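You operate a simulated robot arm through the tools that you are given. There is no shell and no other tool.

The job below is to be done with a simulated two-armed robot. You get a single attempt, and the scene is never put back.

Task
On the top of the low black cabinet, fold the blue screen cloth in half.

The check looks at the end state, three seconds after you hand in, the way a careful person would. Anything else that was tipped, shoved, dropped, spilled or broken makes it a failure. Flat cloth is picked up by pressing the open fingertips on it (5 to 10 N) and closing them slowly along it; thin cloth reads only 2 to 8 mm in the jaws.

Robot
Two 7-joint arms with two-finger parallel grippers on one trunk, on a base that moves. Base frame: it is fixed to the floor where the robot stands at the start and does not move with it; the origin is under the middle of the robot, x ahead of it, y to its left, z up. Units: cm, degrees, N and s.
The left shoulder is at the start at [7.1, 15.6, 100.5], the right one opposite. Each reaches about 123.1 cm from its shoulder. Places, roughly: blue screen cloth [200, -300, 75]; top of the low black cabinet [220, -280, 80]. Payload 3.91 kg a hand.
Tool frame (each hand has its own): the origin (TCP) lies between the finger pads and is the grasp point; the fingertips stand 3 cm ahead of it; z points along the fingers, y is the line along which they close. The gripper opens to 11 cm. The fingers are 2 cm wide and 1 cm thick; the gripper's body (4.8 by 11.2 cm) begins 5.5 cm behind the TCP.
Orientation is told as [roll, pitch, yaw] about the base's x, y, z axes, in that order, counted from this pose: with the fingers straight down and closing along the base's y, the tool's x points along the base's -x, its y along +y and its z along -z.

Tools
- The arms move only by the tool send_rows. It takes "left_steps", "right_steps" or both (then of equal length, played together; a hand with none holds still); each is a list that holds one entry, the list of rows, each a list of 7 numbers: the shift along the tool's x, y, z in cm, then the turn, a rotation vector about the tool's x, y, z in degrees, then the opening, from 0 (shut) to 1 (fully open). In form: [[[tx, ty, tz, ax, ay, az, jaw], ...]]. A call has 1 to 20 rows; each row is the pose to reach, as a shift and turn from the pose commanded when the call began, along the tool's axes at that moment. Rows are played at 5 a second. More than 5 cm and 8.6 degrees between two rows, or a gripper value outside its range, and nothing of the call is played. Where a pose cannot be reached the arm comes as near as it can. A force on the tool above 40 N (or 10 N above the force at the start of the call, whichever is more), or a blocked arm, ends the call early, and 0.2 s more pass. Each finger travels about 10.8 cm/s and halts on what it meets, pressing with about 37 N; the grip force reading is that of the motor and also rises with nothing between the fingers. The clock runs only during rows and for 0.2 s after the last one: add rows that repeat a pose to give the fingers time. The reply holds the time, the measured pose of the TCP, the force on the tool along the base axes, the opening and the grip force, in the units named above and with some noise, with the torque about the TCP (base axes, N m) and any sound that the robot's microphone picked up.
- Cameras (640 x 400 px; columns grow to the right, rows downward): "scene" is now at [12.57, 0.35, 124.51]; the picture's right is [0.04, -1.00, 0.00], its down [-0.51, -0.02, -0.86] and it looks along [0.86, 0.04, -0.51] (base axes); focal length 286 px, centre (320, 200). "left" rides on the left gripper at [7.2, -1.7, -10.3] in its tool frame; the picture's right is [0.23, 0.97, 0.00], its down [-0.76, 0.18, -0.62] and it looks along [-0.61, 0.14, 0.78] (tool axes); focal length 222 px, centre (320, 200). "right" rides on the right gripper at [7.2, 1.7, -10.3] in its tool frame; the picture's right is [-0.23, 0.97, 0.00], its down [-0.76, -0.18, -0.62] and it looks along [-0.61, -0.14, 0.78] (tool axes); focal length 222 px, centre (320, 200). There is no depth. A picture from a camera that has moved, and an enlarged one, comes with that camera's place and axes in the base frame and with its lens. The place of the scene camera against the robot may be out by one fixed shift of up to 2.5 cm in any direction.
- snapshot(camera): a new picture of that camera. No time passes.
- raise_lower(by): slides the trunk up (or, below 0, down) by that many cm; the arms and the scene camera ride with it, the base frame stays. It gives what a move gives, with no picture.
- roll_base(legs): drives the robot by 1 to 6 legs, each [ahead, left, turn to the left] in cm, cm and degrees, along the robot's own axes; the way and the turn of a leg run together, so that a leg with both is an arc; at most 150 cm and 180 degrees a leg. The arms and the cameras ride along, it lands a little off, and it stops where it bumps. It gives what a move gives.
- aim_head(pan, tilt): turns the head with the scene camera to pan (to the left, within 86 degrees either way) and tilt (down, from -29 to 69), counted from straight ahead of the robot. It gives what a move gives.
- zoom(camera, box): a new picture of the part [left, top, right, bottom] of that camera's present view, enlarged. No time passes.
- finish_job(): hands the job in; it is judged then, once.

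Places have to be worked out from the pictures, the camera data and where the tool is seen. Open the grippers and draw the arms clear of the work before you hand the job in, unless the task says otherwise.

The tools are called after ">>>" as a command line: name --argument value ..., lists and objects as JSON in quotes. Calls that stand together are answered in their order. send_rows: Moves the arms, as the interface text tells. Its arguments: {"type":"object","properties":{"left_steps":{"type":"array","items":{"type":"array","items":{"type":"array","items":{"type":"number"}}}},"right_steps":{"type":"array","items":{"type":"array","items":{"type":"array","items":{"type":"number"}}}}},"required":[]} The other tools are called the same way: raise_lower (by) moves the trunk up or down; roll_base (legs) drives the base; aim_head (pan, tilt) turns the head that bears the scene camera; snapshot (camera) takes a picture; zoom (camera, box) takes an enlarged picture of a part of a camera's view; finish_job () hands the job in.

At the start:

```text
time_s: 0.0
left_tool_pos: [81.92, 34.41, 99.57]
left_orientation: [0.0, 0.0, 0.0]
left_contact_force: [-0.9, 0.1, 0.0]
left_wrist_torque: [-0.01, -0.02, -0.02]
left_finger_gap: 10.98
left_grip_force: 0.0
right_tool_pos: [68.5, -27.69, 103.99]
right_orientation: [0.0, 0.1, 0.0]
right_contact_force: [0.1, 0.9, 1.0]
right_wrist_torque: [0.01, 0.0, 0.02]
right_finger_gap: 11.0
right_grip_force: 0.0
trunk travel left (down, up): [-45.0, 49.0]
robot x, y, heading: [0.29, -0.33, -0.2]
head pan, tilt (commanded): [2.5, 30.7]
```

scene: 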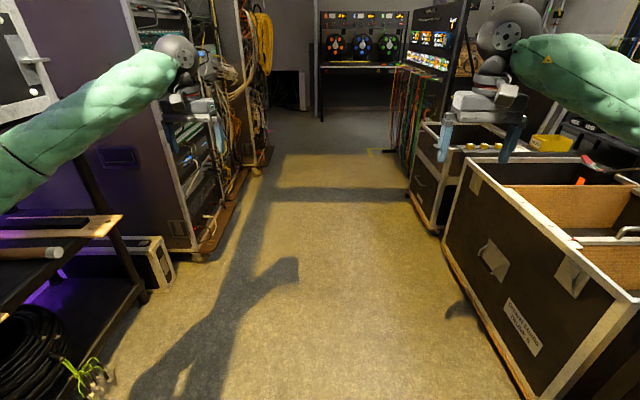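
right: 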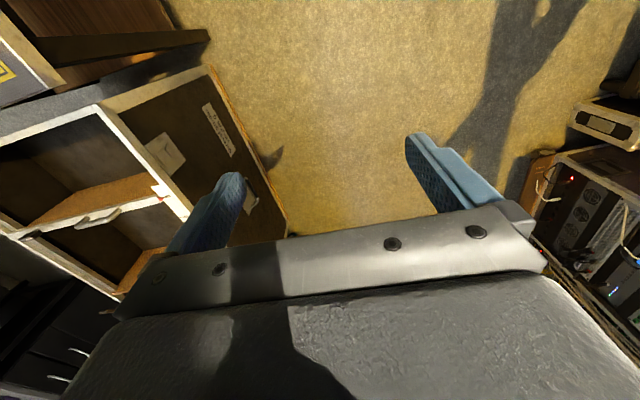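
left: 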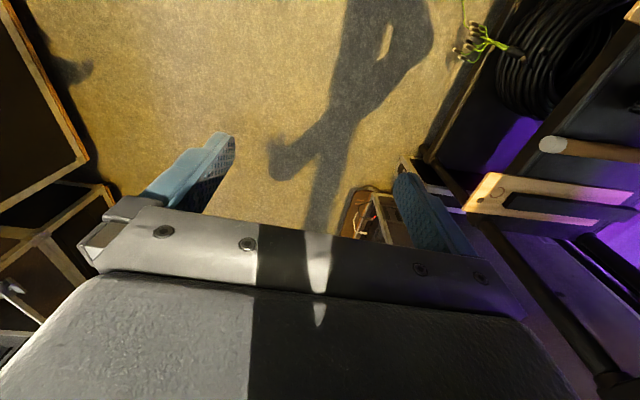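

The start pictures show a storage room with an aisle ahead and flight cases on my right; the cloth should be far to the right-front. I turn the head to the right to look for the low black cabinet.

>>> aim_head --pan -55 --tilt 15

>>> snapshot --camera "scene"

```text
time_s: 1.3
left_tool_pos: [81.89, 34.5, 99.68]
left_orientation: [-0.1, 0.1, -0.1]
left_contact_force: [0.3, 0.7, -0.3]
left_wrist_torque: [-0.02, 0.01, 0.03]
left_finger_gap: 11.0
left_grip_force: 0.0
right_tool_pos: [68.53, -27.61, 103.89]
right_orientation: [0.1, 0.0, -0.1]
right_contact_force: [-0.4, 1.2, 0.5]
right_wrist_torque: [0.03, 0.01, 0.01]
right_finger_gap: 11.0
right_grip_force: 0.0
trunk travel left (down, up): [-45.0, 49.0]
robot x, y, heading: [0.17, -0.31, -0.0]
head pan, tilt (commanded): [-55.0, 15.0]
```

```text
taken
camera scene: at [8.93, -7.69, 127.05], right [-0.82, -0.57, 0.0], down [-0.15, 0.21, -0.97], along [0.55, -0.79, -0.26], focal length 286 px, centre (320, 200)
```

scene: 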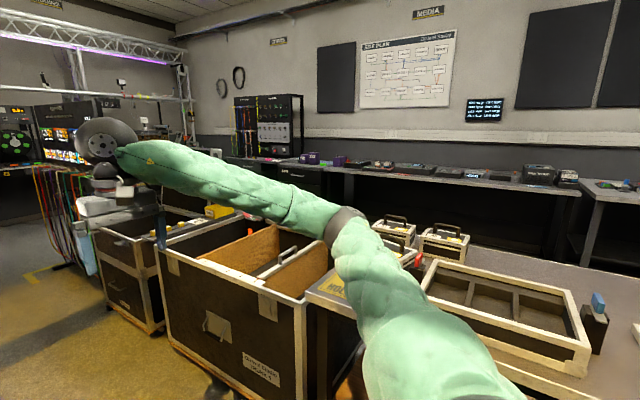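

The target place projects to about (306, 164) in this view, near the end of the long bench. I zoom in there.

>>> zoom --camera "scene" --box '[210, 90, 410, 215]'

>>> zoom --camera "scene" --box '[400, 140, 640, 290]'

```text
3.20 times, centred on (310, 152) of scene
camera zoom: at [8.93, -7.69, 127.05], right [-0.82, -0.57, 0.0], down [-0.15, 0.21, -0.97], along [0.55, -0.79, -0.26], focal length 916 px, centre (352, 352)
```

zoom: 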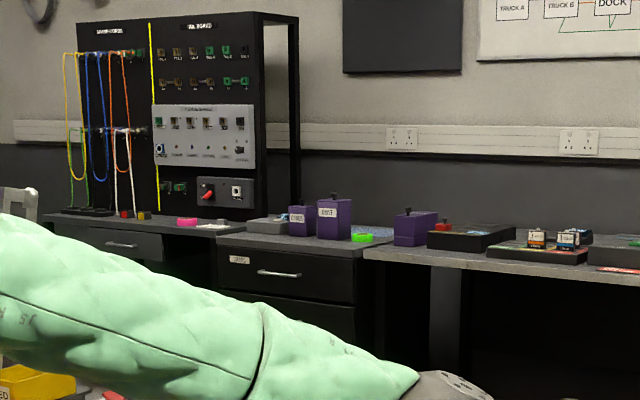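

```text
2.67 times, centred on (520, 215) of scene
camera zoom: at [8.93, -7.69, 127.05], right [-0.82, -0.57, 0.0], down [-0.15, 0.21, -0.97], along [0.55, -0.79, -0.26], focal length 763 px, centre (-213, 160)
```

zoom: 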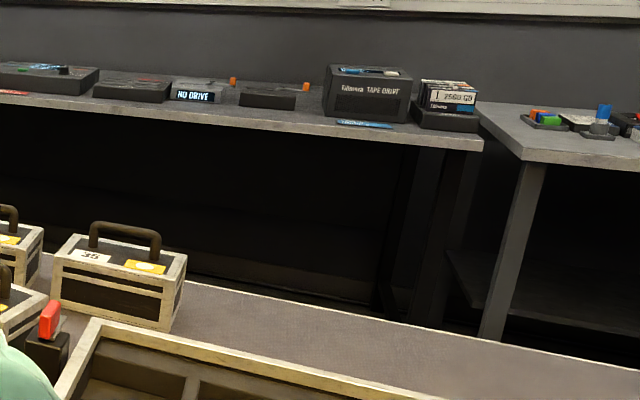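

The drawer cabinet at the middle of the first zoom, with purple boxes and a blue piece on top, is likely the target. I raise the trunk to see over the cases and plan a driving path.

>>> raise_lower --by 45

>>> snapshot --camera "scene"

>>> zoom --camera "scene" --box '[210, 120, 410, 245]'

```text
refused: 45 is not a number from -40 to 40
```

```text
taken
camera scene: at [8.93, -7.69, 127.05], right [-0.82, -0.57, 0.0], down [-0.15, 0.21, -0.97], along [0.55, -0.79, -0.26], focal length 286 px, centre (320, 200)
```

scene: 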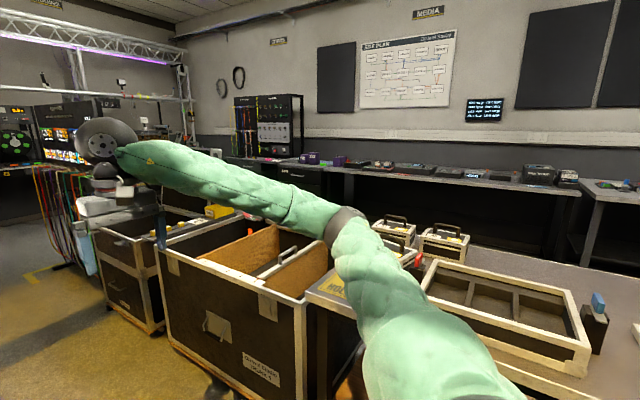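

```text
3.20 times, centred on (310, 182) of scene
camera zoom: at [8.93, -7.69, 127.05], right [-0.82, -0.57, 0.0], down [-0.15, 0.21, -0.97], along [0.55, -0.79, -0.26], focal length 916 px, centre (352, 256)
```

zoom: 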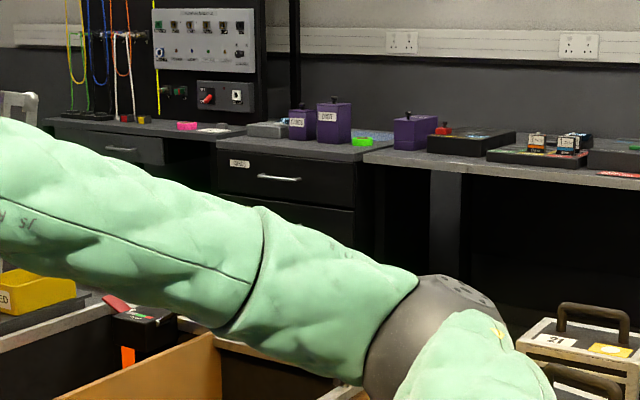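

The limit per lift is 40 cm. I raise by 40.

>>> raise_lower --by 40

>>> snapshot --camera "scene"

>>> zoom --camera "scene" --box '[210, 140, 410, 265]'

```text
time_s: 5.1
left_tool_pos: [81.92, 34.38, 139.66]
left_orientation: [0.0, 0.0, 0.0]
left_contact_force: [-0.1, -0.7, 0.4]
left_wrist_torque: [-0.02, -0.01, -0.01]
left_finger_gap: 10.99
left_grip_force: 0.0
right_tool_pos: [68.57, -27.54, 143.98]
right_orientation: [-0.1, 0.1, 0.0]
right_contact_force: [-0.4, 0.5, 0.4]
right_wrist_torque: [0.01, 0.01, -0.01]
right_finger_gap: 10.99
right_grip_force: 0.2
trunk travel left (down, up): [-85.0, 9.0]
robot x, y, heading: [-0.31, 0.13, 0.1]
head pan, tilt (commanded): [-55.0, 15.0]
```

```text
taken
camera scene: at [8.96, -7.69, 167.04], right [-0.82, -0.57, 0.0], down [-0.15, 0.21, -0.97], along [0.55, -0.79, -0.26], focal length 286 px, centre (320, 200)
```

scene: 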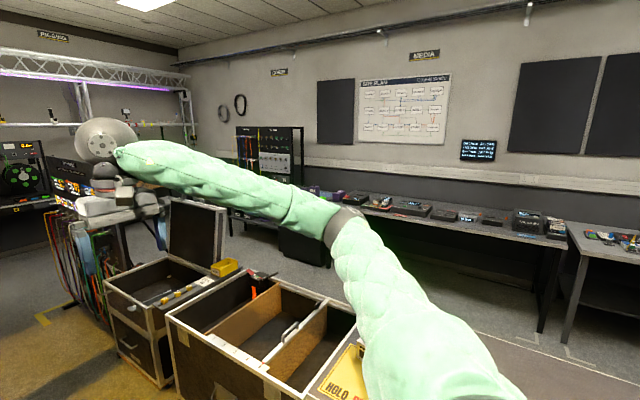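

```text
3.20 times, centred on (310, 202) of scene
camera zoom: at [8.96, -7.69, 167.04], right [-0.82, -0.57, 0.0], down [-0.15, 0.21, -0.97], along [0.55, -0.79, -0.26], focal length 916 px, centre (352, 192)
```

zoom: 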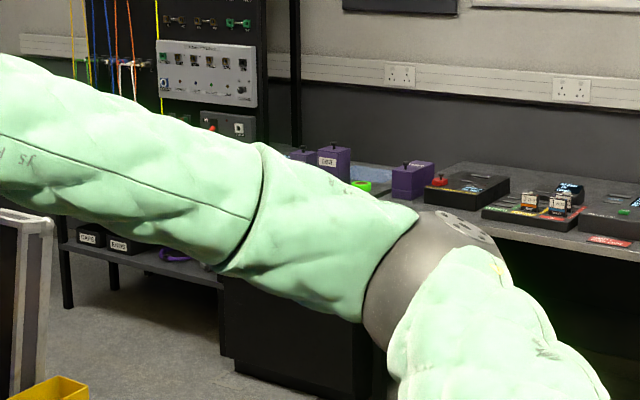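

The right arm hides much of the view. I look straight ahead and fully to the right for free floor.

>>> aim_head --pan -15 --tilt 25

>>> snapshot --camera "scene"

>>> aim_head --pan -86 --tilt 25

>>> snapshot --camera "scene"

```text
time_s: 6.2
left_tool_pos: [82.04, 34.47, 139.76]
left_orientation: [0.0, 0.0, 0.0]
left_contact_force: [0.2, 0.6, 0.1]
left_wrist_torque: [0.01, 0.03, 0.06]
left_finger_gap: 10.98
left_grip_force: 0.1
right_tool_pos: [68.56, -27.65, 143.99]
right_orientation: [0.0, 0.0, 0.1]
right_contact_force: [-0.6, -0.6, -0.2]
right_wrist_torque: [0.0, -0.04, 0.05]
right_finger_gap: 11.04
right_grip_force: 0.0
trunk travel left (down, up): [-85.0, 9.0]
robot x, y, heading: [0.14, 0.26, 0.1]
head pan, tilt (commanded): [-15.0, 25.0]
```

```text
taken
camera scene: at [12.48, -2.43, 165.43], right [-0.26, -0.97, 0.0], down [-0.41, 0.11, -0.91], along [0.88, -0.24, -0.42], focal length 286 px, centre (320, 200)
```

scene: 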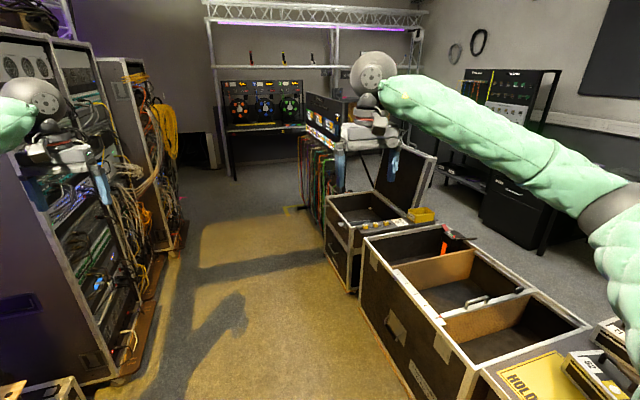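

```text
time_s: 7.6
left_tool_pos: [81.94, 34.5, 139.69]
left_orientation: [0.0, 0.1, 0.0]
left_contact_force: [0.2, -0.5, -0.2]
left_wrist_torque: [0.03, 0.03, 0.0]
left_finger_gap: 11.0
left_grip_force: 0.0
right_tool_pos: [68.6, -27.64, 144.02]
right_orientation: [0.0, 0.1, 0.0]
right_contact_force: [-0.1, 0.1, -0.2]
right_wrist_torque: [0.04, -0.02, 0.0]
right_finger_gap: 10.99
right_grip_force: 0.1
trunk travel left (down, up): [-85.0, 9.0]
robot x, y, heading: [0.17, 0.16, 0.1]
head pan, tilt (commanded): [-85.9, 25.0]
```

```text
taken
camera scene: at [4.25, -9.23, 165.43], right [-1.0, -0.07, 0.0], down [-0.03, 0.42, -0.91], along [0.06, -0.9, -0.42], focal length 286 px, centre (320, 200)
```

scene: 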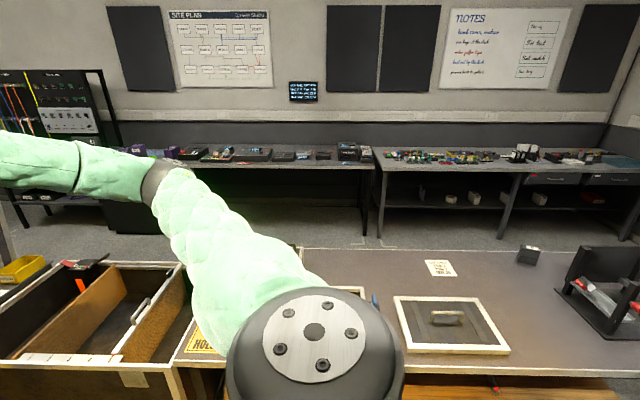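

The aisle ahead is free up to about x≈330 (rack with hanging cables), and between the small case (x≈180–242, y<-70) and that rack there seems to be a passage to the wall-side floor. I drive forward 130 cm with the arms held high, then look again.

>>> roll_base --legs '[[130, 0, 0]]'

>>> aim_head --pan -35 --tilt 30

>>> snapshot --camera "scene"

>>> aim_head --pan 0 --tilt 30

>>> snapshot --camera "scene"

```text
time_s: 14.2
left_tool_pos: [212.57, 35.32, 139.81]
left_orientation: [0.0, 0.1, 0.4]
left_contact_force: [0.1, -0.2, -0.8]
left_wrist_torque: [0.03, -0.02, -0.02]
left_finger_gap: 11.02
left_grip_force: 0.0
right_tool_pos: [199.7, -26.8, 144.1]
right_orientation: [-0.1, 0.0, 0.3]
right_contact_force: [-0.4, 0.0, -0.6]
right_wrist_torque: [0.0, -0.03, -0.03]
right_finger_gap: 11.0
right_grip_force: 0.0
trunk travel left (down, up): [-85.0, 9.0]
robot x, y, heading: [130.95, 0.27, 0.5]
head pan, tilt (commanded): [-85.9, 25.0]
```

```text
time_s: 15.4
left_tool_pos: [212.85, 35.41, 139.74]
left_orientation: [0.0, 0.0, 0.5]
left_contact_force: [0.5, 0.1, 0.6]
left_wrist_torque: [0.03, 0.02, -0.02]
left_finger_gap: 11.0
left_grip_force: 0.1
right_tool_pos: [199.65, -26.8, 144.04]
right_orientation: [0.0, -0.1, 0.3]
right_contact_force: [-0.5, -0.3, 0.6]
right_wrist_torque: [0.01, 0.0, -0.01]
right_finger_gap: 11.0
right_grip_force: 0.0
trunk travel left (down, up): [-85.0, 9.0]
robot x, y, heading: [130.58, 0.58, 0.5]
head pan, tilt (commanded): [-35.0, 30.0]
```

```text
taken
camera scene: at [141.93, -4.76, 164.63], right [-0.57, -0.82, 0.0], down [-0.41, 0.28, -0.87], along [0.71, -0.49, -0.5], focal length 286 px, centre (320, 200)
```

scene: 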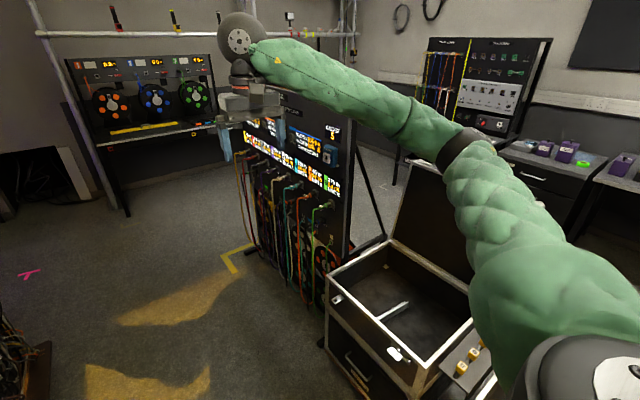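

```text
time_s: 16.4
left_tool_pos: [212.69, 35.35, 139.65]
left_orientation: [0.1, 0.1, 0.4]
left_contact_force: [-1.1, -0.2, 0.2]
left_wrist_torque: [-0.01, -0.02, -0.01]
left_finger_gap: 11.0
left_grip_force: 0.1
right_tool_pos: [199.72, -26.78, 144.0]
right_orientation: [0.0, -0.1, 0.2]
right_contact_force: [-0.1, 0.2, -0.5]
right_wrist_torque: [-0.02, 0.01, 0.01]
right_finger_gap: 11.0
right_grip_force: 0.0
trunk travel left (down, up): [-85.0, 9.0]
robot x, y, heading: [130.99, 0.48, 0.1]
head pan, tilt (commanded): [0.0, 30.0]
```

```text
taken
camera scene: at [143.52, 0.44, 164.63], right [0.01, -1.0, 0.0], down [-0.5, 0.0, -0.87], along [0.87, 0.0, -0.5], focal length 286 px, centre (320, 200)
```

scene: 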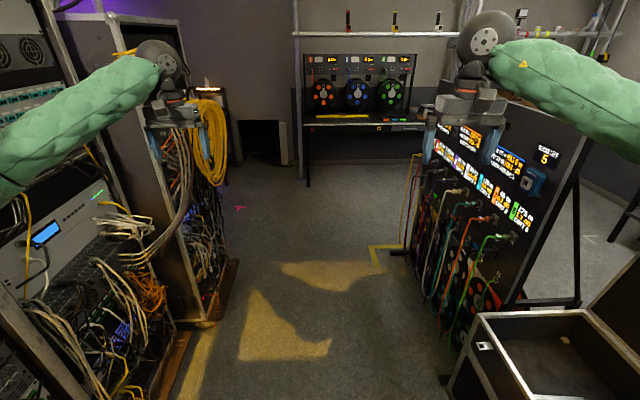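

The tall panel runs along y≈-65 from x≈240 to x≈341, and the back desk begins at x≈463, so the passage is at x≈400. I raise the trunk the rest of the way and lift both hands so that they clear the panel top (~140).

>>> raise_lower --by 8.5

>>> send_rows --left_steps '[[[4, 0, -3, 0, 0, 0, 1], [8, 0, -6, 0, 0, 0, 1], [12, 0, -9, 0, 0, 0, 1], [16, 0, -12, 0, 0, 0, 1], [20, 0, -15, 0, 0, 0, 1]]]' --right_steps '[[[2, 0, -3, 0, 0, 0, 1], [4, 0, -6, 0, 0, 0, 1], [6, 0, -9, 0, 0, 0, 1], [8, 0, -12, 0, 0, 0, 1], [8, 0, -15, 0, 0, 0, 1]]]'

>>> aim_head --pan -60 --tilt 30

>>> snapshot --camera "scene"

```text
time_s: 17.6
left_tool_pos: [212.74, 35.3, 148.13]
left_orientation: [0.0, 0.1, 0.4]
left_contact_force: [0.4, 0.2, 0.3]
left_wrist_torque: [0.01, -0.03, 0.0]
left_finger_gap: 11.03
left_grip_force: 0.0
right_tool_pos: [199.66, -26.85, 152.48]
right_orientation: [0.1, 0.0, 0.3]
right_contact_force: [0.2, 0.4, 0.2]
right_wrist_torque: [0.04, 0.0, 0.01]
right_finger_gap: 10.99
right_grip_force: 0.0
trunk travel left (down, up): [-93.5, 0.5]
robot x, y, heading: [130.8, 0.64, 0.2]
head pan, tilt (commanded): [0.0, 30.0]
```

```text
time_s: 18.8
left_tool_pos: [192.06, 35.22, 163.39]
left_orientation: [0.1, -0.1, 0.3]
left_contact_force: [-1.6, -0.4, 0.4]
left_wrist_torque: [0.01, -0.06, -0.02]
left_finger_gap: 10.99
left_grip_force: 0.1
right_tool_pos: [191.03, -26.74, 167.77]
right_orientation: [0.0, -0.2, 0.3]
right_contact_force: [-0.6, 0.0, 0.7]
right_wrist_torque: [0.0, -0.03, 0.01]
right_finger_gap: 11.01
right_grip_force: 0.1
trunk travel left (down, up): [-93.5, 0.5]
robot x, y, heading: [130.91, 0.84, 0.4]
head pan, tilt (commanded): [0.0, 30.0]
```

```text
time_s: 20.1
left_tool_pos: [192.72, 35.18, 163.29]
left_orientation: [0.1, 0.0, 0.5]
left_contact_force: [-0.3, 0.0, 0.6]
left_wrist_torque: [0.03, -0.02, 0.02]
left_finger_gap: 10.99
left_grip_force: 0.1
right_tool_pos: [191.36, -26.92, 167.61]
right_orientation: [0.0, 0.0, 0.4]
right_contact_force: [-0.2, -1.3, 0.0]
right_wrist_torque: [-0.01, -0.01, 0.01]
right_finger_gap: 11.0
right_grip_force: 0.1
trunk travel left (down, up): [-93.5, 0.5]
robot x, y, heading: [131.04, 0.89, 0.3]
head pan, tilt (commanded): [-60.0, 30.0]
```

```text
taken
camera scene: at [138.96, -7.39, 173.14], right [-0.86, -0.51, 0.0], down [-0.25, 0.43, -0.87], along [0.44, -0.75, -0.5], focal length 286 px, centre (320, 200)
```

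scene: 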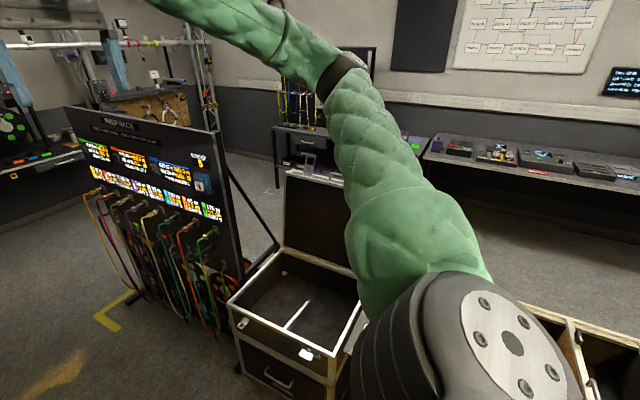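

Both hands are now at z≈163–168, above the panel top. I drive forward 200 cm and look again before turning.

>>> roll_base --legs '[[140, 0, 0], [65, 0, 0]]'

>>> aim_head --pan -75 --tilt 30

>>> snapshot --camera "scene"

>>> aim_head --pan -25 --tilt 35

>>> snapshot --camera "scene"

```text
time_s: 24.5
left_tool_pos: [278.26, 36.0, 163.63]
left_orientation: [0.3, -0.2, 1.5]
left_contact_force: [0.2, 0.4, 0.2]
left_wrist_torque: [-0.02, 0.0, 0.0]
left_finger_gap: 11.0
left_grip_force: 0.0
right_tool_pos: [278.06, -26.25, 167.68]
right_orientation: [0.2, -0.2, 1.1]
right_contact_force: [0.8, -0.2, -0.7]
right_wrist_torque: [0.02, -0.02, 0.01]
right_finger_gap: 10.98
right_grip_force: 0.1
trunk travel left (down, up): [-93.5, 0.5]
robot x, y, heading: [217.86, 1.12, 1.1]
head pan, tilt (commanded): [-60.0, 30.0]
stopped in leg 1: the robot was blocked; the commanded pose is now the measured one
```

```text
time_s: 25.3
left_tool_pos: [278.24, 36.11, 163.67]
left_orientation: [0.3, -0.2, 1.5]
left_contact_force: [0.6, 0.3, -0.2]
left_wrist_torque: [-0.02, 0.01, 0.02]
left_finger_gap: 11.01
left_grip_force: 0.1
right_tool_pos: [277.99, -26.32, 167.65]
right_orientation: [0.3, -0.2, 1.2]
right_contact_force: [-1.2, -0.7, 0.3]
right_wrist_torque: [-0.03, 0.03, 0.02]
right_finger_gap: 11.01
right_grip_force: 0.0
trunk travel left (down, up): [-93.5, 0.5]
robot x, y, heading: [218.27, 0.87, 1.1]
head pan, tilt (commanded): [-75.0, 30.0]
```

```text
taken
camera scene: at [222.98, -8.56, 173.12], right [-0.96, -0.28, -0.01], down [-0.13, 0.49, -0.86], along [0.24, -0.83, -0.5], focal length 286 px, centre (320, 200)
```

scene: 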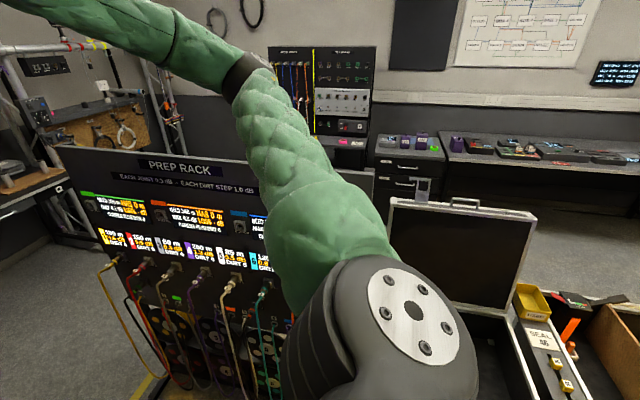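

```text
time_s: 26.4
left_tool_pos: [278.27, 35.97, 163.63]
left_orientation: [0.4, -0.2, 1.4]
left_contact_force: [0.1, -1.1, 1.0]
left_wrist_torque: [-0.01, 0.01, 0.02]
left_finger_gap: 11.0
left_grip_force: 0.0
right_tool_pos: [277.83, -26.38, 167.65]
right_orientation: [0.4, -0.2, 1.1]
right_contact_force: [0.0, -0.2, 0.7]
right_wrist_torque: [0.0, 0.0, 0.01]
right_finger_gap: 11.01
right_grip_force: 0.1
trunk travel left (down, up): [-93.5, 0.5]
robot x, y, heading: [218.02, 0.78, 1.1]
head pan, tilt (commanded): [-25.0, 35.0]
```

```text
taken
camera scene: at [228.51, -3.44, 172.41], right [-0.41, -0.91, -0.01], down [-0.52, 0.24, -0.82], along [0.75, -0.33, -0.57], focal length 286 px, centre (320, 200)
```

scene: 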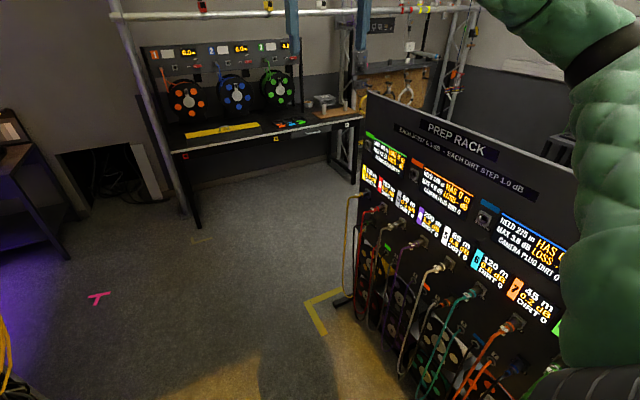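

The base stopped at x≈218, blocked by something, perhaps the left elbow against the tall rack on the left. I look left to find out.

>>> aim_head --pan 60 --tilt 30

>>> snapshot --camera "scene"

>>> aim_head --pan 40 --tilt 65

>>> snapshot --camera "scene"

>>> snapshot --camera "left"

```text
time_s: 28.0
left_tool_pos: [278.25, 36.1, 163.65]
left_orientation: [0.3, -0.2, 1.4]
left_contact_force: [-0.8, -0.5, -1.0]
left_wrist_torque: [0.03, 0.02, 0.02]
left_finger_gap: 11.0
left_grip_force: 0.1
right_tool_pos: [277.85, -26.32, 167.63]
right_orientation: [0.2, -0.2, 1.1]
right_contact_force: [0.0, 0.4, -0.6]
right_wrist_torque: [-0.02, 0.01, 0.02]
right_finger_gap: 11.0
right_grip_force: 0.2
trunk travel left (down, up): [-93.5, 0.5]
robot x, y, heading: [217.84, 0.94, 0.9]
head pan, tilt (commanded): [60.0, 30.0]
```

```text
taken
camera scene: at [224.84, 8.05, 173.23], right [0.87, -0.49, 0.0], down [-0.24, -0.43, -0.87], along [0.42, 0.76, -0.49], focal length 286 px, centre (320, 200)
```

scene: 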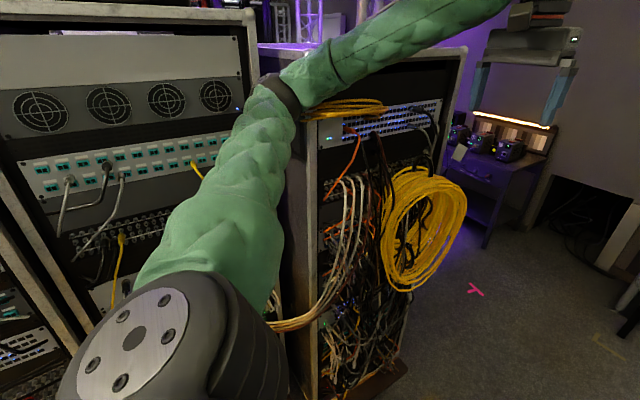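

```text
time_s: 29.0
left_tool_pos: [278.3, 36.04, 163.66]
left_orientation: [0.3, -0.3, 1.5]
left_contact_force: [-0.9, 0.2, 0.2]
left_wrist_torque: [0.02, -0.02, 0.01]
left_finger_gap: 11.01
left_grip_force: 0.0
right_tool_pos: [277.92, -26.3, 167.75]
right_orientation: [0.3, -0.2, 1.1]
right_contact_force: [0.7, 0.0, 0.0]
right_wrist_torque: [-0.02, 0.0, -0.01]
right_finger_gap: 10.99
right_grip_force: 0.1
trunk travel left (down, up): [-93.5, 0.5]
robot x, y, heading: [217.86, 0.92, 0.9]
head pan, tilt (commanded): [40.0, 65.0]
```

```text
taken
camera scene: at [225.07, 4.16, 168.45], right [0.66, -0.75, 0.0], down [-0.68, -0.59, -0.43], along [0.32, 0.28, -0.9], focal length 286 px, centre (320, 200)
```

scene: 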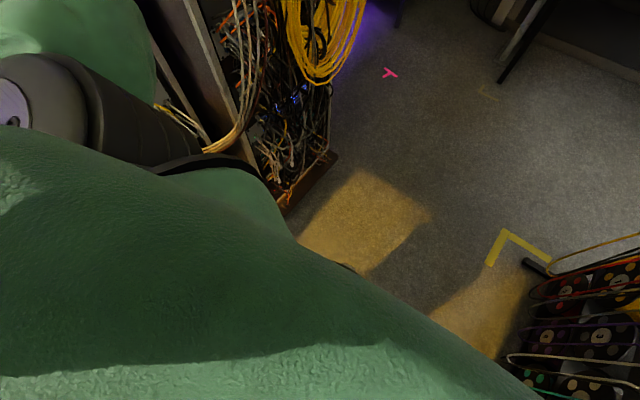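

```text
taken
camera left: at [270.85, 34.24, 173.94], right [-0.25, 0.97, 0.0], down [0.75, 0.19, 0.63], along [0.61, 0.16, -0.78], focal length 222 px, centre (320, 200)
```

left: 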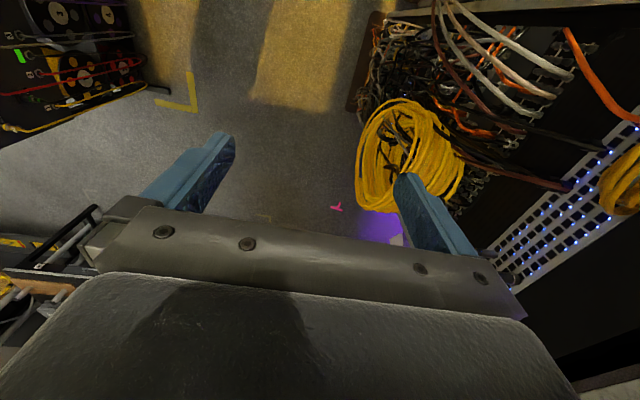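

The left elbow is touching the edge of the second rack. I back off 12 cm, then extend the left hand forward and inward to draw the elbow in.

>>> roll_base --legs '[[-14, 0, -1]]'

>>> aim_head --pan 60 --tilt 30

>>> snapshot --camera "scene"

```text
time_s: 30.4
left_tool_pos: [265.84, 35.68, 162.98]
left_orientation: [0.0, 0.2, 0.4]
left_contact_force: [-0.3, 0.5, 0.4]
left_wrist_torque: [0.02, 0.01, -0.01]
left_finger_gap: 10.98
left_grip_force: 0.0
right_tool_pos: [264.37, -26.68, 167.44]
right_orientation: [0.0, 0.2, 0.2]
right_contact_force: [0.1, 0.9, -0.3]
right_wrist_torque: [-0.05, -0.02, 0.02]
right_finger_gap: 10.99
right_grip_force: 0.0
trunk travel left (down, up): [-93.5, 0.5]
robot x, y, heading: [203.97, 0.98, 0.0]
head pan, tilt (commanded): [40.0, 65.0]
```

```text
time_s: 31.4
left_tool_pos: [265.8, 35.76, 163.03]
left_orientation: [-0.1, 0.2, 0.4]
left_contact_force: [0.1, -0.2, 0.0]
left_wrist_torque: [-0.02, -0.01, -0.01]
left_finger_gap: 10.99
left_grip_force: 0.0
right_tool_pos: [264.36, -26.42, 167.39]
right_orientation: [-0.1, 0.2, 0.1]
right_contact_force: [0.2, 0.3, -0.8]
right_wrist_torque: [-0.04, 0.02, 0.03]
right_finger_gap: 10.98
right_grip_force: 0.0
trunk travel left (down, up): [-93.5, 0.5]
robot x, y, heading: [204.04, 0.57, 0.3]
head pan, tilt (commanded): [60.0, 30.0]
```

```text
taken
camera scene: at [212.03, 8.76, 173.11], right [0.87, -0.5, 0.0], down [-0.25, -0.43, -0.87], along [0.43, 0.75, -0.5], focal length 286 px, centre (320, 200)
```

scene: 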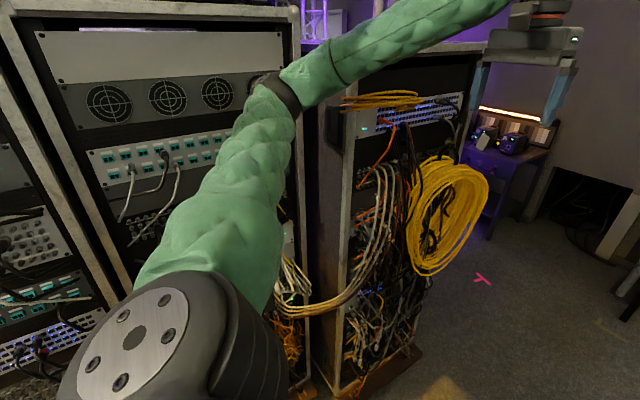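

The elbow has come free and the rack looks unmoved. I extend both hands forward and inward to narrow the robot.

>>> send_rows --left_steps '[[[-4, -3, 0, 0, 0, 0, 1], [-8, -6, 0, 0, 0, 0, 1], [-12, -9, 0, 0, 0, 0, 1], [-16, -12, 0, 0, 0, 0, 1], [-20, -15, 0, 0, 0, 0, 1], [-24, -17, 0, 0, 0, 0, 1], [-28, -18, 0, 0, 0, 0, 1], [-32, -18, 0, 0, 0, 0, 1]]]' --right_steps '[[[-4, 1, 0, 0, 0, 0, 1], [-8, 2, 0, 0, 0, 0, 1], [-12, 3, 0, 0, 0, 0, 1], [-16, 4, 0, 0, 0, 0, 1], [-20, 5, 0, 0, 0, 0, 1], [-24, 6, 0, 0, 0, 0, 1], [-28, 7, 0, 0, 0, 0, 1], [-32, 8, 0, 0, 0, 0, 1]]]'

>>> snapshot --camera "scene"

```text
time_s: 33.2
left_tool_pos: [298.36, 18.08, 162.79]
left_orientation: [-0.1, 0.4, 0.3]
left_contact_force: [0.8, 0.0, 0.2]
left_wrist_torque: [0.0, 0.04, 0.02]
left_finger_gap: 10.98
left_grip_force: 0.1
right_tool_pos: [296.88, -18.47, 166.91]
right_orientation: [-0.2, 0.3, 0.1]
right_contact_force: [1.3, 0.0, 0.0]
right_wrist_torque: [-0.02, 0.03, -0.02]
right_finger_gap: 10.99
right_grip_force: 0.1
trunk travel left (down, up): [-93.5, 0.5]
robot x, y, heading: [203.81, 0.77, 0.2]
head pan, tilt (commanded): [60.0, 30.0]
```

```text
taken
camera scene: at [212.41, 8.76, 173.09], right [0.87, -0.5, 0.0], down [-0.25, -0.43, -0.86], along [0.43, 0.75, -0.5], focal length 286 px, centre (320, 200)
```

scene: 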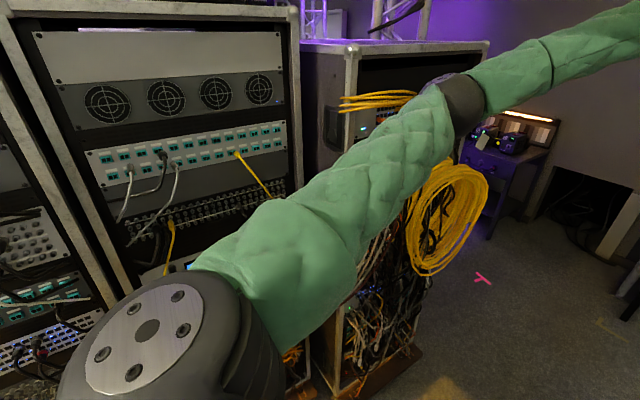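

The left elbow is now well inward of the rack. I drive on ahead with a small shift to the right.

>>> roll_base --legs '[[60, -6, 0], [62, 0, 0]]'

>>> aim_head --pan -60 --tilt 30

>>> snapshot --camera "scene"

>>> aim_head --pan -5 --tilt 35

>>> snapshot --camera "scene"

```text
time_s: 39.7
left_tool_pos: [420.03, 11.59, 163.06]
left_orientation: [-0.1, 0.1, 0.0]
left_contact_force: [-0.9, -0.2, 0.4]
left_wrist_torque: [-0.02, 0.03, 0.02]
left_finger_gap: 11.0
left_grip_force: 0.1
right_tool_pos: [418.27, -24.92, 167.42]
right_orientation: [0.0, 0.1, -0.1]
right_contact_force: [0.0, -0.1, -0.6]
right_wrist_torque: [-0.03, -0.02, 0.0]
right_finger_gap: 11.01
right_grip_force: 0.0
trunk travel left (down, up): [-93.5, 0.5]
robot x, y, heading: [325.61, -5.27, 0.1]
head pan, tilt (commanded): [60.0, 30.0]
```

```text
time_s: 41.7
left_tool_pos: [420.15, 11.57, 162.99]
left_orientation: [-0.2, 0.2, 0.2]
left_contact_force: [0.3, 0.5, 0.1]
left_wrist_torque: [0.0, 0.04, 0.0]
left_finger_gap: 10.99
left_grip_force: 0.1
right_tool_pos: [418.49, -25.03, 167.39]
right_orientation: [-0.1, 0.1, 0.0]
right_contact_force: [0.1, 0.4, -0.7]
right_wrist_torque: [0.0, 0.01, -0.03]
right_finger_gap: 11.0
right_grip_force: 0.0
trunk travel left (down, up): [-93.5, 0.5]
robot x, y, heading: [326.19, -5.47, -0.3]
head pan, tilt (commanded): [-60.0, 30.0]
```

```text
taken
camera scene: at [334.15, -13.08, 173.13], right [-0.87, -0.5, 0.0], down [-0.25, 0.43, -0.87], along [0.43, -0.75, -0.5], focal length 286 px, centre (320, 200)
```

scene: 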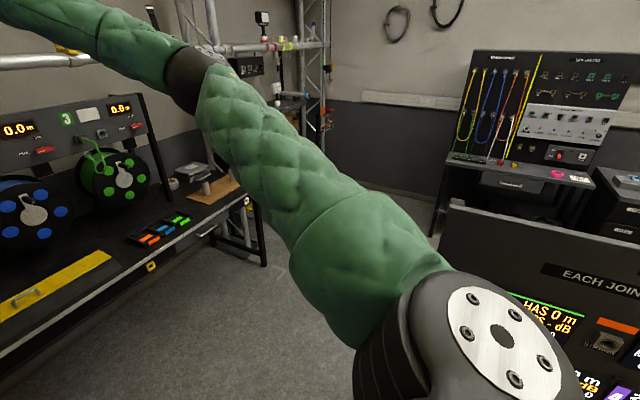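

```text
time_s: 42.9
left_tool_pos: [420.14, 11.62, 162.97]
left_orientation: [-0.1, 0.2, 0.1]
left_contact_force: [0.5, 0.7, 0.4]
left_wrist_torque: [-0.03, 0.02, 0.01]
left_finger_gap: 11.04
left_grip_force: 0.1
right_tool_pos: [418.5, -24.92, 167.28]
right_orientation: [0.0, 0.1, -0.2]
right_contact_force: [0.4, 0.2, -0.2]
right_wrist_torque: [0.02, -0.01, 0.02]
right_finger_gap: 11.01
right_grip_force: 0.0
trunk travel left (down, up): [-93.5, 0.5]
robot x, y, heading: [326.13, -5.12, -0.2]
head pan, tilt (commanded): [-5.0, 35.0]
```

```text
taken
camera scene: at [338.41, -6.04, 172.35], right [-0.09, -1.0, 0.0], down [-0.57, 0.05, -0.82], along [0.82, -0.07, -0.57], focal length 286 px, centre (320, 200)
```

scene: 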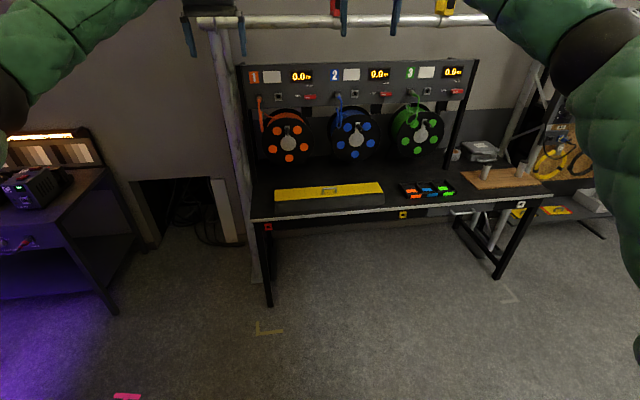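

The passage between the panel's end (x≈345) and the desk (x≈462) is about 115 cm wide. I go 22 cm more ahead, turn right 90° and look.

>>> roll_base --legs '[[22, 0, 0], [0, 0, -45], [0, 0, -45]]'

>>> aim_head --pan 0 --tilt 35

>>> snapshot --camera "scene"

>>> aim_head --pan -30 --tilt 55

>>> snapshot --camera "scene"

```text
time_s: 48.7
left_tool_pos: [365.16, -99.39, 162.89]
left_orientation: [-0.2, 0.2, -89.6]
left_contact_force: [0.0, 0.9, 0.0]
left_wrist_torque: [0.01, 0.0, -0.02]
left_finger_gap: 11.03
left_grip_force: 0.0
right_tool_pos: [328.56, -97.79, 167.25]
right_orientation: [-0.1, 0.1, -89.9]
right_contact_force: [-0.3, 0.0, -0.5]
right_wrist_torque: [0.01, -0.01, 0.03]
right_finger_gap: 11.01
right_grip_force: 0.0
trunk travel left (down, up): [-93.5, 0.5]
robot x, y, heading: [347.98, -5.41, -90.0]
head pan, tilt (commanded): [-5.0, 35.0]
```

```text
time_s: 49.4
left_tool_pos: [365.14, -99.29, 162.97]
left_orientation: [-0.1, 0.2, -89.5]
left_contact_force: [0.6, 0.1, 0.1]
left_wrist_torque: [0.01, 0.0, -0.01]
left_finger_gap: 11.03
left_grip_force: 0.1
right_tool_pos: [328.61, -97.79, 167.34]
right_orientation: [0.1, 0.1, -89.8]
right_contact_force: [-0.3, 0.2, -0.1]
right_wrist_torque: [0.0, -0.02, -0.01]
right_finger_gap: 11.0
right_grip_force: 0.0
trunk travel left (down, up): [-93.5, 0.5]
robot x, y, heading: [348.09, -5.3, -90.1]
head pan, tilt (commanded): [0.0, 35.0]
```

```text
taken
camera scene: at [346.5, -19.23, 172.35], right [-1.0, 0.0, 0.0], down [0.0, 0.57, -0.82], along [0.0, -0.82, -0.57], focal length 286 px, centre (320, 200)
```

scene: 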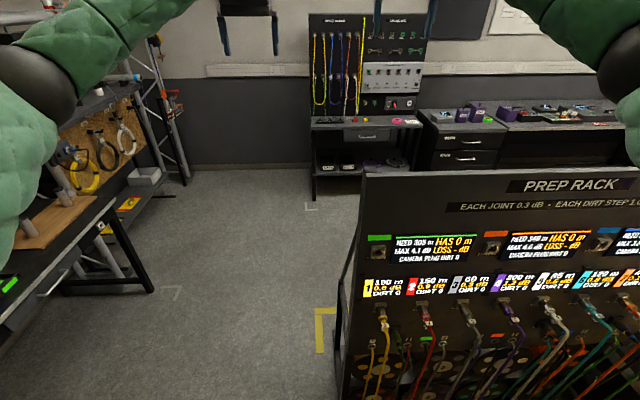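

```text
time_s: 50.3
left_tool_pos: [365.02, -99.25, 163.11]
left_orientation: [-0.1, 0.1, -89.7]
left_contact_force: [0.1, 0.4, -0.3]
left_wrist_torque: [0.02, 0.02, 0.0]
left_finger_gap: 10.99
left_grip_force: 0.0
right_tool_pos: [328.52, -97.85, 167.4]
right_orientation: [0.0, 0.1, -90.0]
right_contact_force: [0.1, -1.1, 0.3]
right_wrist_torque: [-0.01, -0.01, 0.04]
right_finger_gap: 11.0
right_grip_force: 0.1
trunk travel left (down, up): [-93.5, 0.5]
robot x, y, heading: [348.3, -5.26, -89.9]
head pan, tilt (commanded): [-30.0, 55.0]
```

```text
taken
camera scene: at [342.88, -16.65, 169.53], right [-0.87, 0.5, 0.0], down [0.41, 0.71, -0.57], along [-0.29, -0.5, -0.82], focal length 286 px, centre (320, 200)
```

scene: 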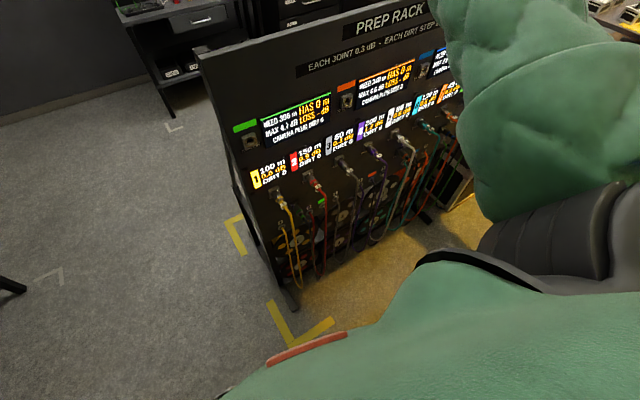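

The way past the panel's end looks free. I shift 55 cm to my left (x≈403), then go ahead 90 cm and look again.

>>> roll_base --legs '[[0, 55, 0], [90, 0, 0]]'

>>> aim_head --pan -40 --tilt 30

>>> snapshot --camera "scene"

```text
time_s: 57.9
left_tool_pos: [420.31, -189.59, 163.15]
left_orientation: [0.0, 0.0, -89.5]
left_contact_force: [-0.2, -0.5, 0.7]
left_wrist_torque: [0.01, 0.02, 0.02]
left_finger_gap: 10.99
left_grip_force: 0.1
right_tool_pos: [383.65, -188.11, 167.3]
right_orientation: [-0.1, 0.1, -89.8]
right_contact_force: [-0.3, -0.3, 0.7]
right_wrist_torque: [0.0, -0.01, -0.04]
right_finger_gap: 11.0
right_grip_force: 0.0
trunk travel left (down, up): [-93.5, 0.5]
robot x, y, heading: [403.3, -95.43, -89.9]
head pan, tilt (commanded): [-30.0, 55.0]
```

```text
time_s: 58.7
left_tool_pos: [420.36, -189.77, 163.0]
left_orientation: [0.0, 0.2, -89.5]
left_contact_force: [0.4, 0.2, 0.2]
left_wrist_torque: [-0.03, -0.02, -0.05]
left_finger_gap: 10.98
left_grip_force: 0.2
right_tool_pos: [383.79, -188.13, 167.28]
right_orientation: [0.0, 0.0, -89.7]
right_contact_force: [0.5, -0.5, -0.3]
right_wrist_torque: [-0.02, 0.04, -0.01]
right_finger_gap: 10.97
right_grip_force: 0.1
trunk travel left (down, up): [-93.5, 0.5]
robot x, y, heading: [403.16, -95.89, -89.9]
head pan, tilt (commanded): [-40.0, 30.0]
```

```text
taken
camera scene: at [395.7, -107.83, 173.11], right [-0.77, 0.64, 0.0], down [0.32, 0.39, -0.87], along [-0.55, -0.66, -0.5], focal length 286 px, centre (320, 200)
```

scene: 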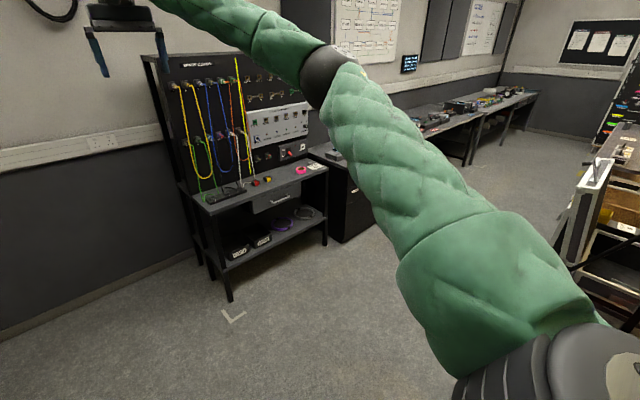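

There is open floor here; the cable-board desk stands at x≈254–353 with its front at y≈-265. I look further right to measure the backs of the cases before strafing along.

>>> aim_head --pan -75 --tilt 35

>>> snapshot --camera "scene"

>>> snapshot --camera "right"

```text
time_s: 59.8
left_tool_pos: [420.32, -189.68, 163.15]
left_orientation: [0.0, 0.2, -89.6]
left_contact_force: [-0.6, 0.2, 0.1]
left_wrist_torque: [0.01, 0.02, -0.02]
left_finger_gap: 11.02
left_grip_force: 0.1
right_tool_pos: [383.86, -188.28, 167.34]
right_orientation: [-0.1, 0.2, -89.9]
right_contact_force: [0.0, -0.4, -0.2]
right_wrist_torque: [-0.03, -0.02, 0.0]
right_finger_gap: 11.0
right_grip_force: 0.1
trunk travel left (down, up): [-93.5, 0.5]
robot x, y, heading: [403.37, -95.44, -89.9]
head pan, tilt (commanded): [-75.0, 35.0]
```

```text
taken
camera scene: at [392.99, -103.11, 172.35], right [-0.26, 0.96, 0.0], down [0.55, 0.15, -0.82], along [-0.79, -0.21, -0.57], focal length 286 px, centre (320, 200)
```

scene: 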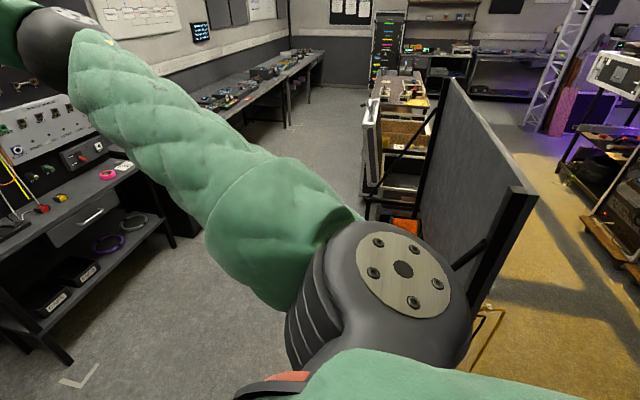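

```text
taken
camera right: at [385.61, -181.08, 177.71], right [0.97, -0.22, 0.0], down [-0.17, -0.76, 0.62], along [-0.14, -0.61, -0.78], focal length 222 px, centre (320, 200)
```

right: 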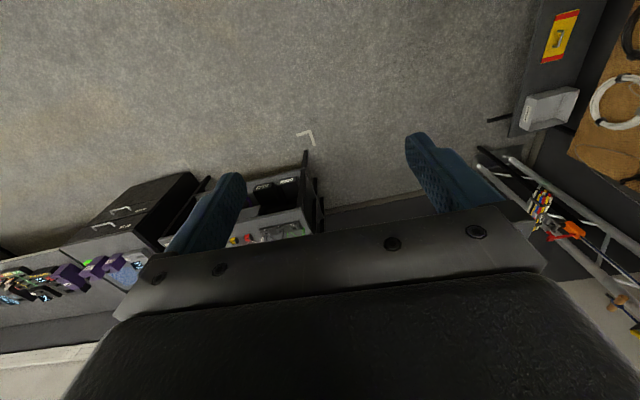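

The corridor between the case lids (y≈-115) and the wall furniture (y≈-265) is about 150 cm wide. I go ahead 55 cm and then shift right 100 cm along the corridor.

>>> roll_base --legs '[[55, 0, 0], [0, -100, 0]]'

>>> aim_head --pan -25 --tilt 40

>>> snapshot --camera "scene"

```text
time_s: 67.7
left_tool_pos: [319.38, -243.7, 163.08]
left_orientation: [-0.1, 0.2, -90.0]
left_contact_force: [0.1, -0.6, 0.4]
left_wrist_torque: [0.03, 0.02, 0.02]
left_finger_gap: 11.0
left_grip_force: 0.2
right_tool_pos: [282.91, -241.69, 167.34]
right_orientation: [-0.1, 0.0, -90.3]
right_contact_force: [-0.3, -1.7, 0.0]
right_wrist_torque: [0.03, 0.01, 0.02]
right_finger_gap: 11.01
right_grip_force: 0.1
trunk travel left (down, up): [-93.5, 0.5]
robot x, y, heading: [302.89, -149.67, -90.4]
head pan, tilt (commanded): [-75.0, 35.0]
```

```text
time_s: 68.8
left_tool_pos: [319.47, -243.65, 163.02]
left_orientation: [0.0, 0.2, -90.1]
left_contact_force: [0.8, -0.5, -0.3]
left_wrist_torque: [0.02, 0.0, 0.02]
left_finger_gap: 11.0
left_grip_force: 0.1
right_tool_pos: [282.8, -241.84, 167.37]
right_orientation: [-0.1, 0.1, -90.3]
right_contact_force: [-0.5, -0.3, 0.6]
right_wrist_torque: [-0.01, -0.01, 0.01]
right_finger_gap: 10.99
right_grip_force: 0.0
trunk travel left (down, up): [-93.5, 0.5]
robot x, y, heading: [303.09, -149.66, -90.4]
head pan, tilt (commanded): [-25.0, 40.0]
```

```text
taken
camera scene: at [297.8, -162.27, 171.59], right [-0.9, 0.43, 0.0], down [0.28, 0.58, -0.77], along [-0.33, -0.69, -0.64], focal length 286 px, centre (320, 200)
```

scene: 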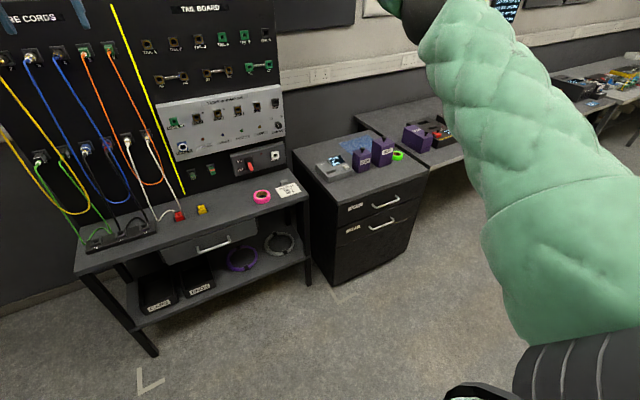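

Now the low black drawer cabinet is clearly seen, with a gauge, purple boxes, a green ring and the blue speckled cloth on top. I zoom in on it.

>>> zoom --camera "scene" --box '[290, 120, 440, 214]'

```text
4.26 times, centred on (365, 167) of scene
camera zoom: at [297.8, -162.27, 171.59], right [-0.9, 0.43, 0.0], down [0.28, 0.58, -0.77], along [-0.33, -0.69, -0.64], focal length 1218 px, centre (128, 340)
```

zoom: 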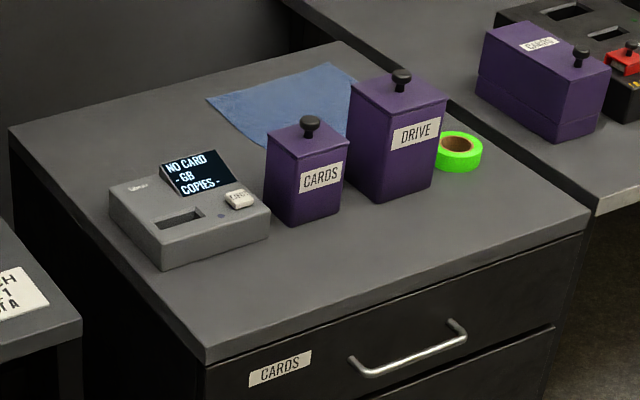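

The cabinet top spans about x 184–245, y -255 to -314 (if at z≈80), with the cloth at the back around x 187–214, y -308 to -291 behind the two purple boxes. I strafe right to stand in front of it.

>>> roll_base --legs '[[0, -98, 0.4]]'

>>> aim_head --pan 0 --tilt 45

>>> snapshot --camera "scene"

>>> aim_head --pan 0 --tilt 69

>>> snapshot --camera "scene"

```text
time_s: 73.9
left_tool_pos: [223.11, -243.36, 162.97]
left_orientation: [-0.2, 0.2, -89.5]
left_contact_force: [-0.1, 0.7, -0.3]
left_wrist_torque: [0.01, 0.01, 0.0]
left_finger_gap: 10.97
left_grip_force: 0.0
right_tool_pos: [186.58, -241.82, 167.35]
right_orientation: [-0.1, 0.1, -89.7]
right_contact_force: [-0.1, 0.1, -0.5]
right_wrist_torque: [0.02, 0.0, -0.02]
right_finger_gap: 10.97
right_grip_force: 0.0
trunk travel left (down, up): [-93.5, 0.5]
robot x, y, heading: [205.24, -149.03, -89.6]
head pan, tilt (commanded): [-25.0, 40.0]
```

```text
time_s: 74.8
left_tool_pos: [222.94, -243.2, 162.96]
left_orientation: [0.0, 0.2, -89.3]
left_contact_force: [-0.4, -0.5, 0.0]
left_wrist_torque: [0.02, 0.0, 0.0]
left_finger_gap: 11.0
left_grip_force: 0.1
right_tool_pos: [186.31, -241.87, 167.32]
right_orientation: [0.0, 0.1, -89.7]
right_contact_force: [-0.7, 0.6, 0.7]
right_wrist_torque: [-0.03, -0.02, 0.02]
right_finger_gap: 10.99
right_grip_force: 0.2
trunk travel left (down, up): [-93.5, 0.5]
robot x, y, heading: [205.32, -149.18, -90.0]
head pan, tilt (commanded): [0.0, 45.0]
```

```text
taken
camera scene: at [204.01, -162.57, 170.87], right [-1.0, 0.0, 0.0], down [0.0, 0.71, -0.71], along [0.0, -0.71, -0.71], focal length 286 px, centre (320, 200)
```

scene: 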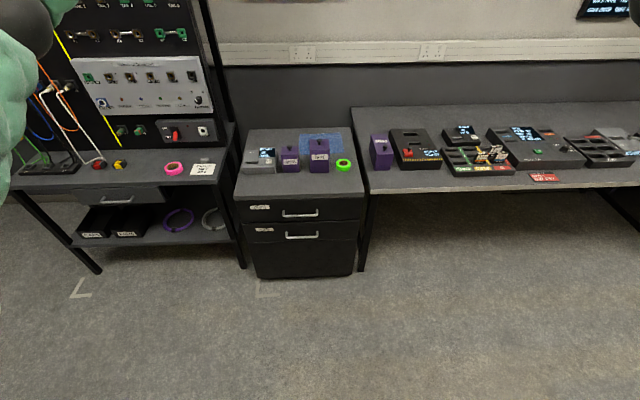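

```text
time_s: 75.7
left_tool_pos: [223.06, -243.21, 163.0]
left_orientation: [0.0, 0.1, -89.4]
left_contact_force: [0.0, -0.1, -0.7]
left_wrist_torque: [-0.03, 0.02, 0.02]
left_finger_gap: 10.99
left_grip_force: 0.0
right_tool_pos: [186.42, -241.89, 167.4]
right_orientation: [-0.1, 0.1, -89.6]
right_contact_force: [-0.1, 0.1, 0.6]
right_wrist_torque: [0.0, 0.03, -0.02]
right_finger_gap: 11.01
right_grip_force: 0.1
trunk travel left (down, up): [-93.5, 0.5]
robot x, y, heading: [205.7, -149.07, -90.0]
head pan, tilt (commanded): [0.0, 68.8]
```

```text
taken
camera scene: at [204.07, -160.03, 167.99], right [-1.0, 0.0, 0.0], down [0.0, 0.93, -0.36], along [0.0, -0.36, -0.93], focal length 286 px, centre (320, 200)
```

scene: 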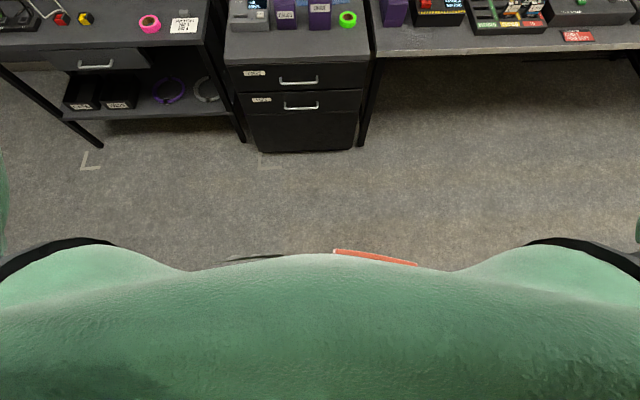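

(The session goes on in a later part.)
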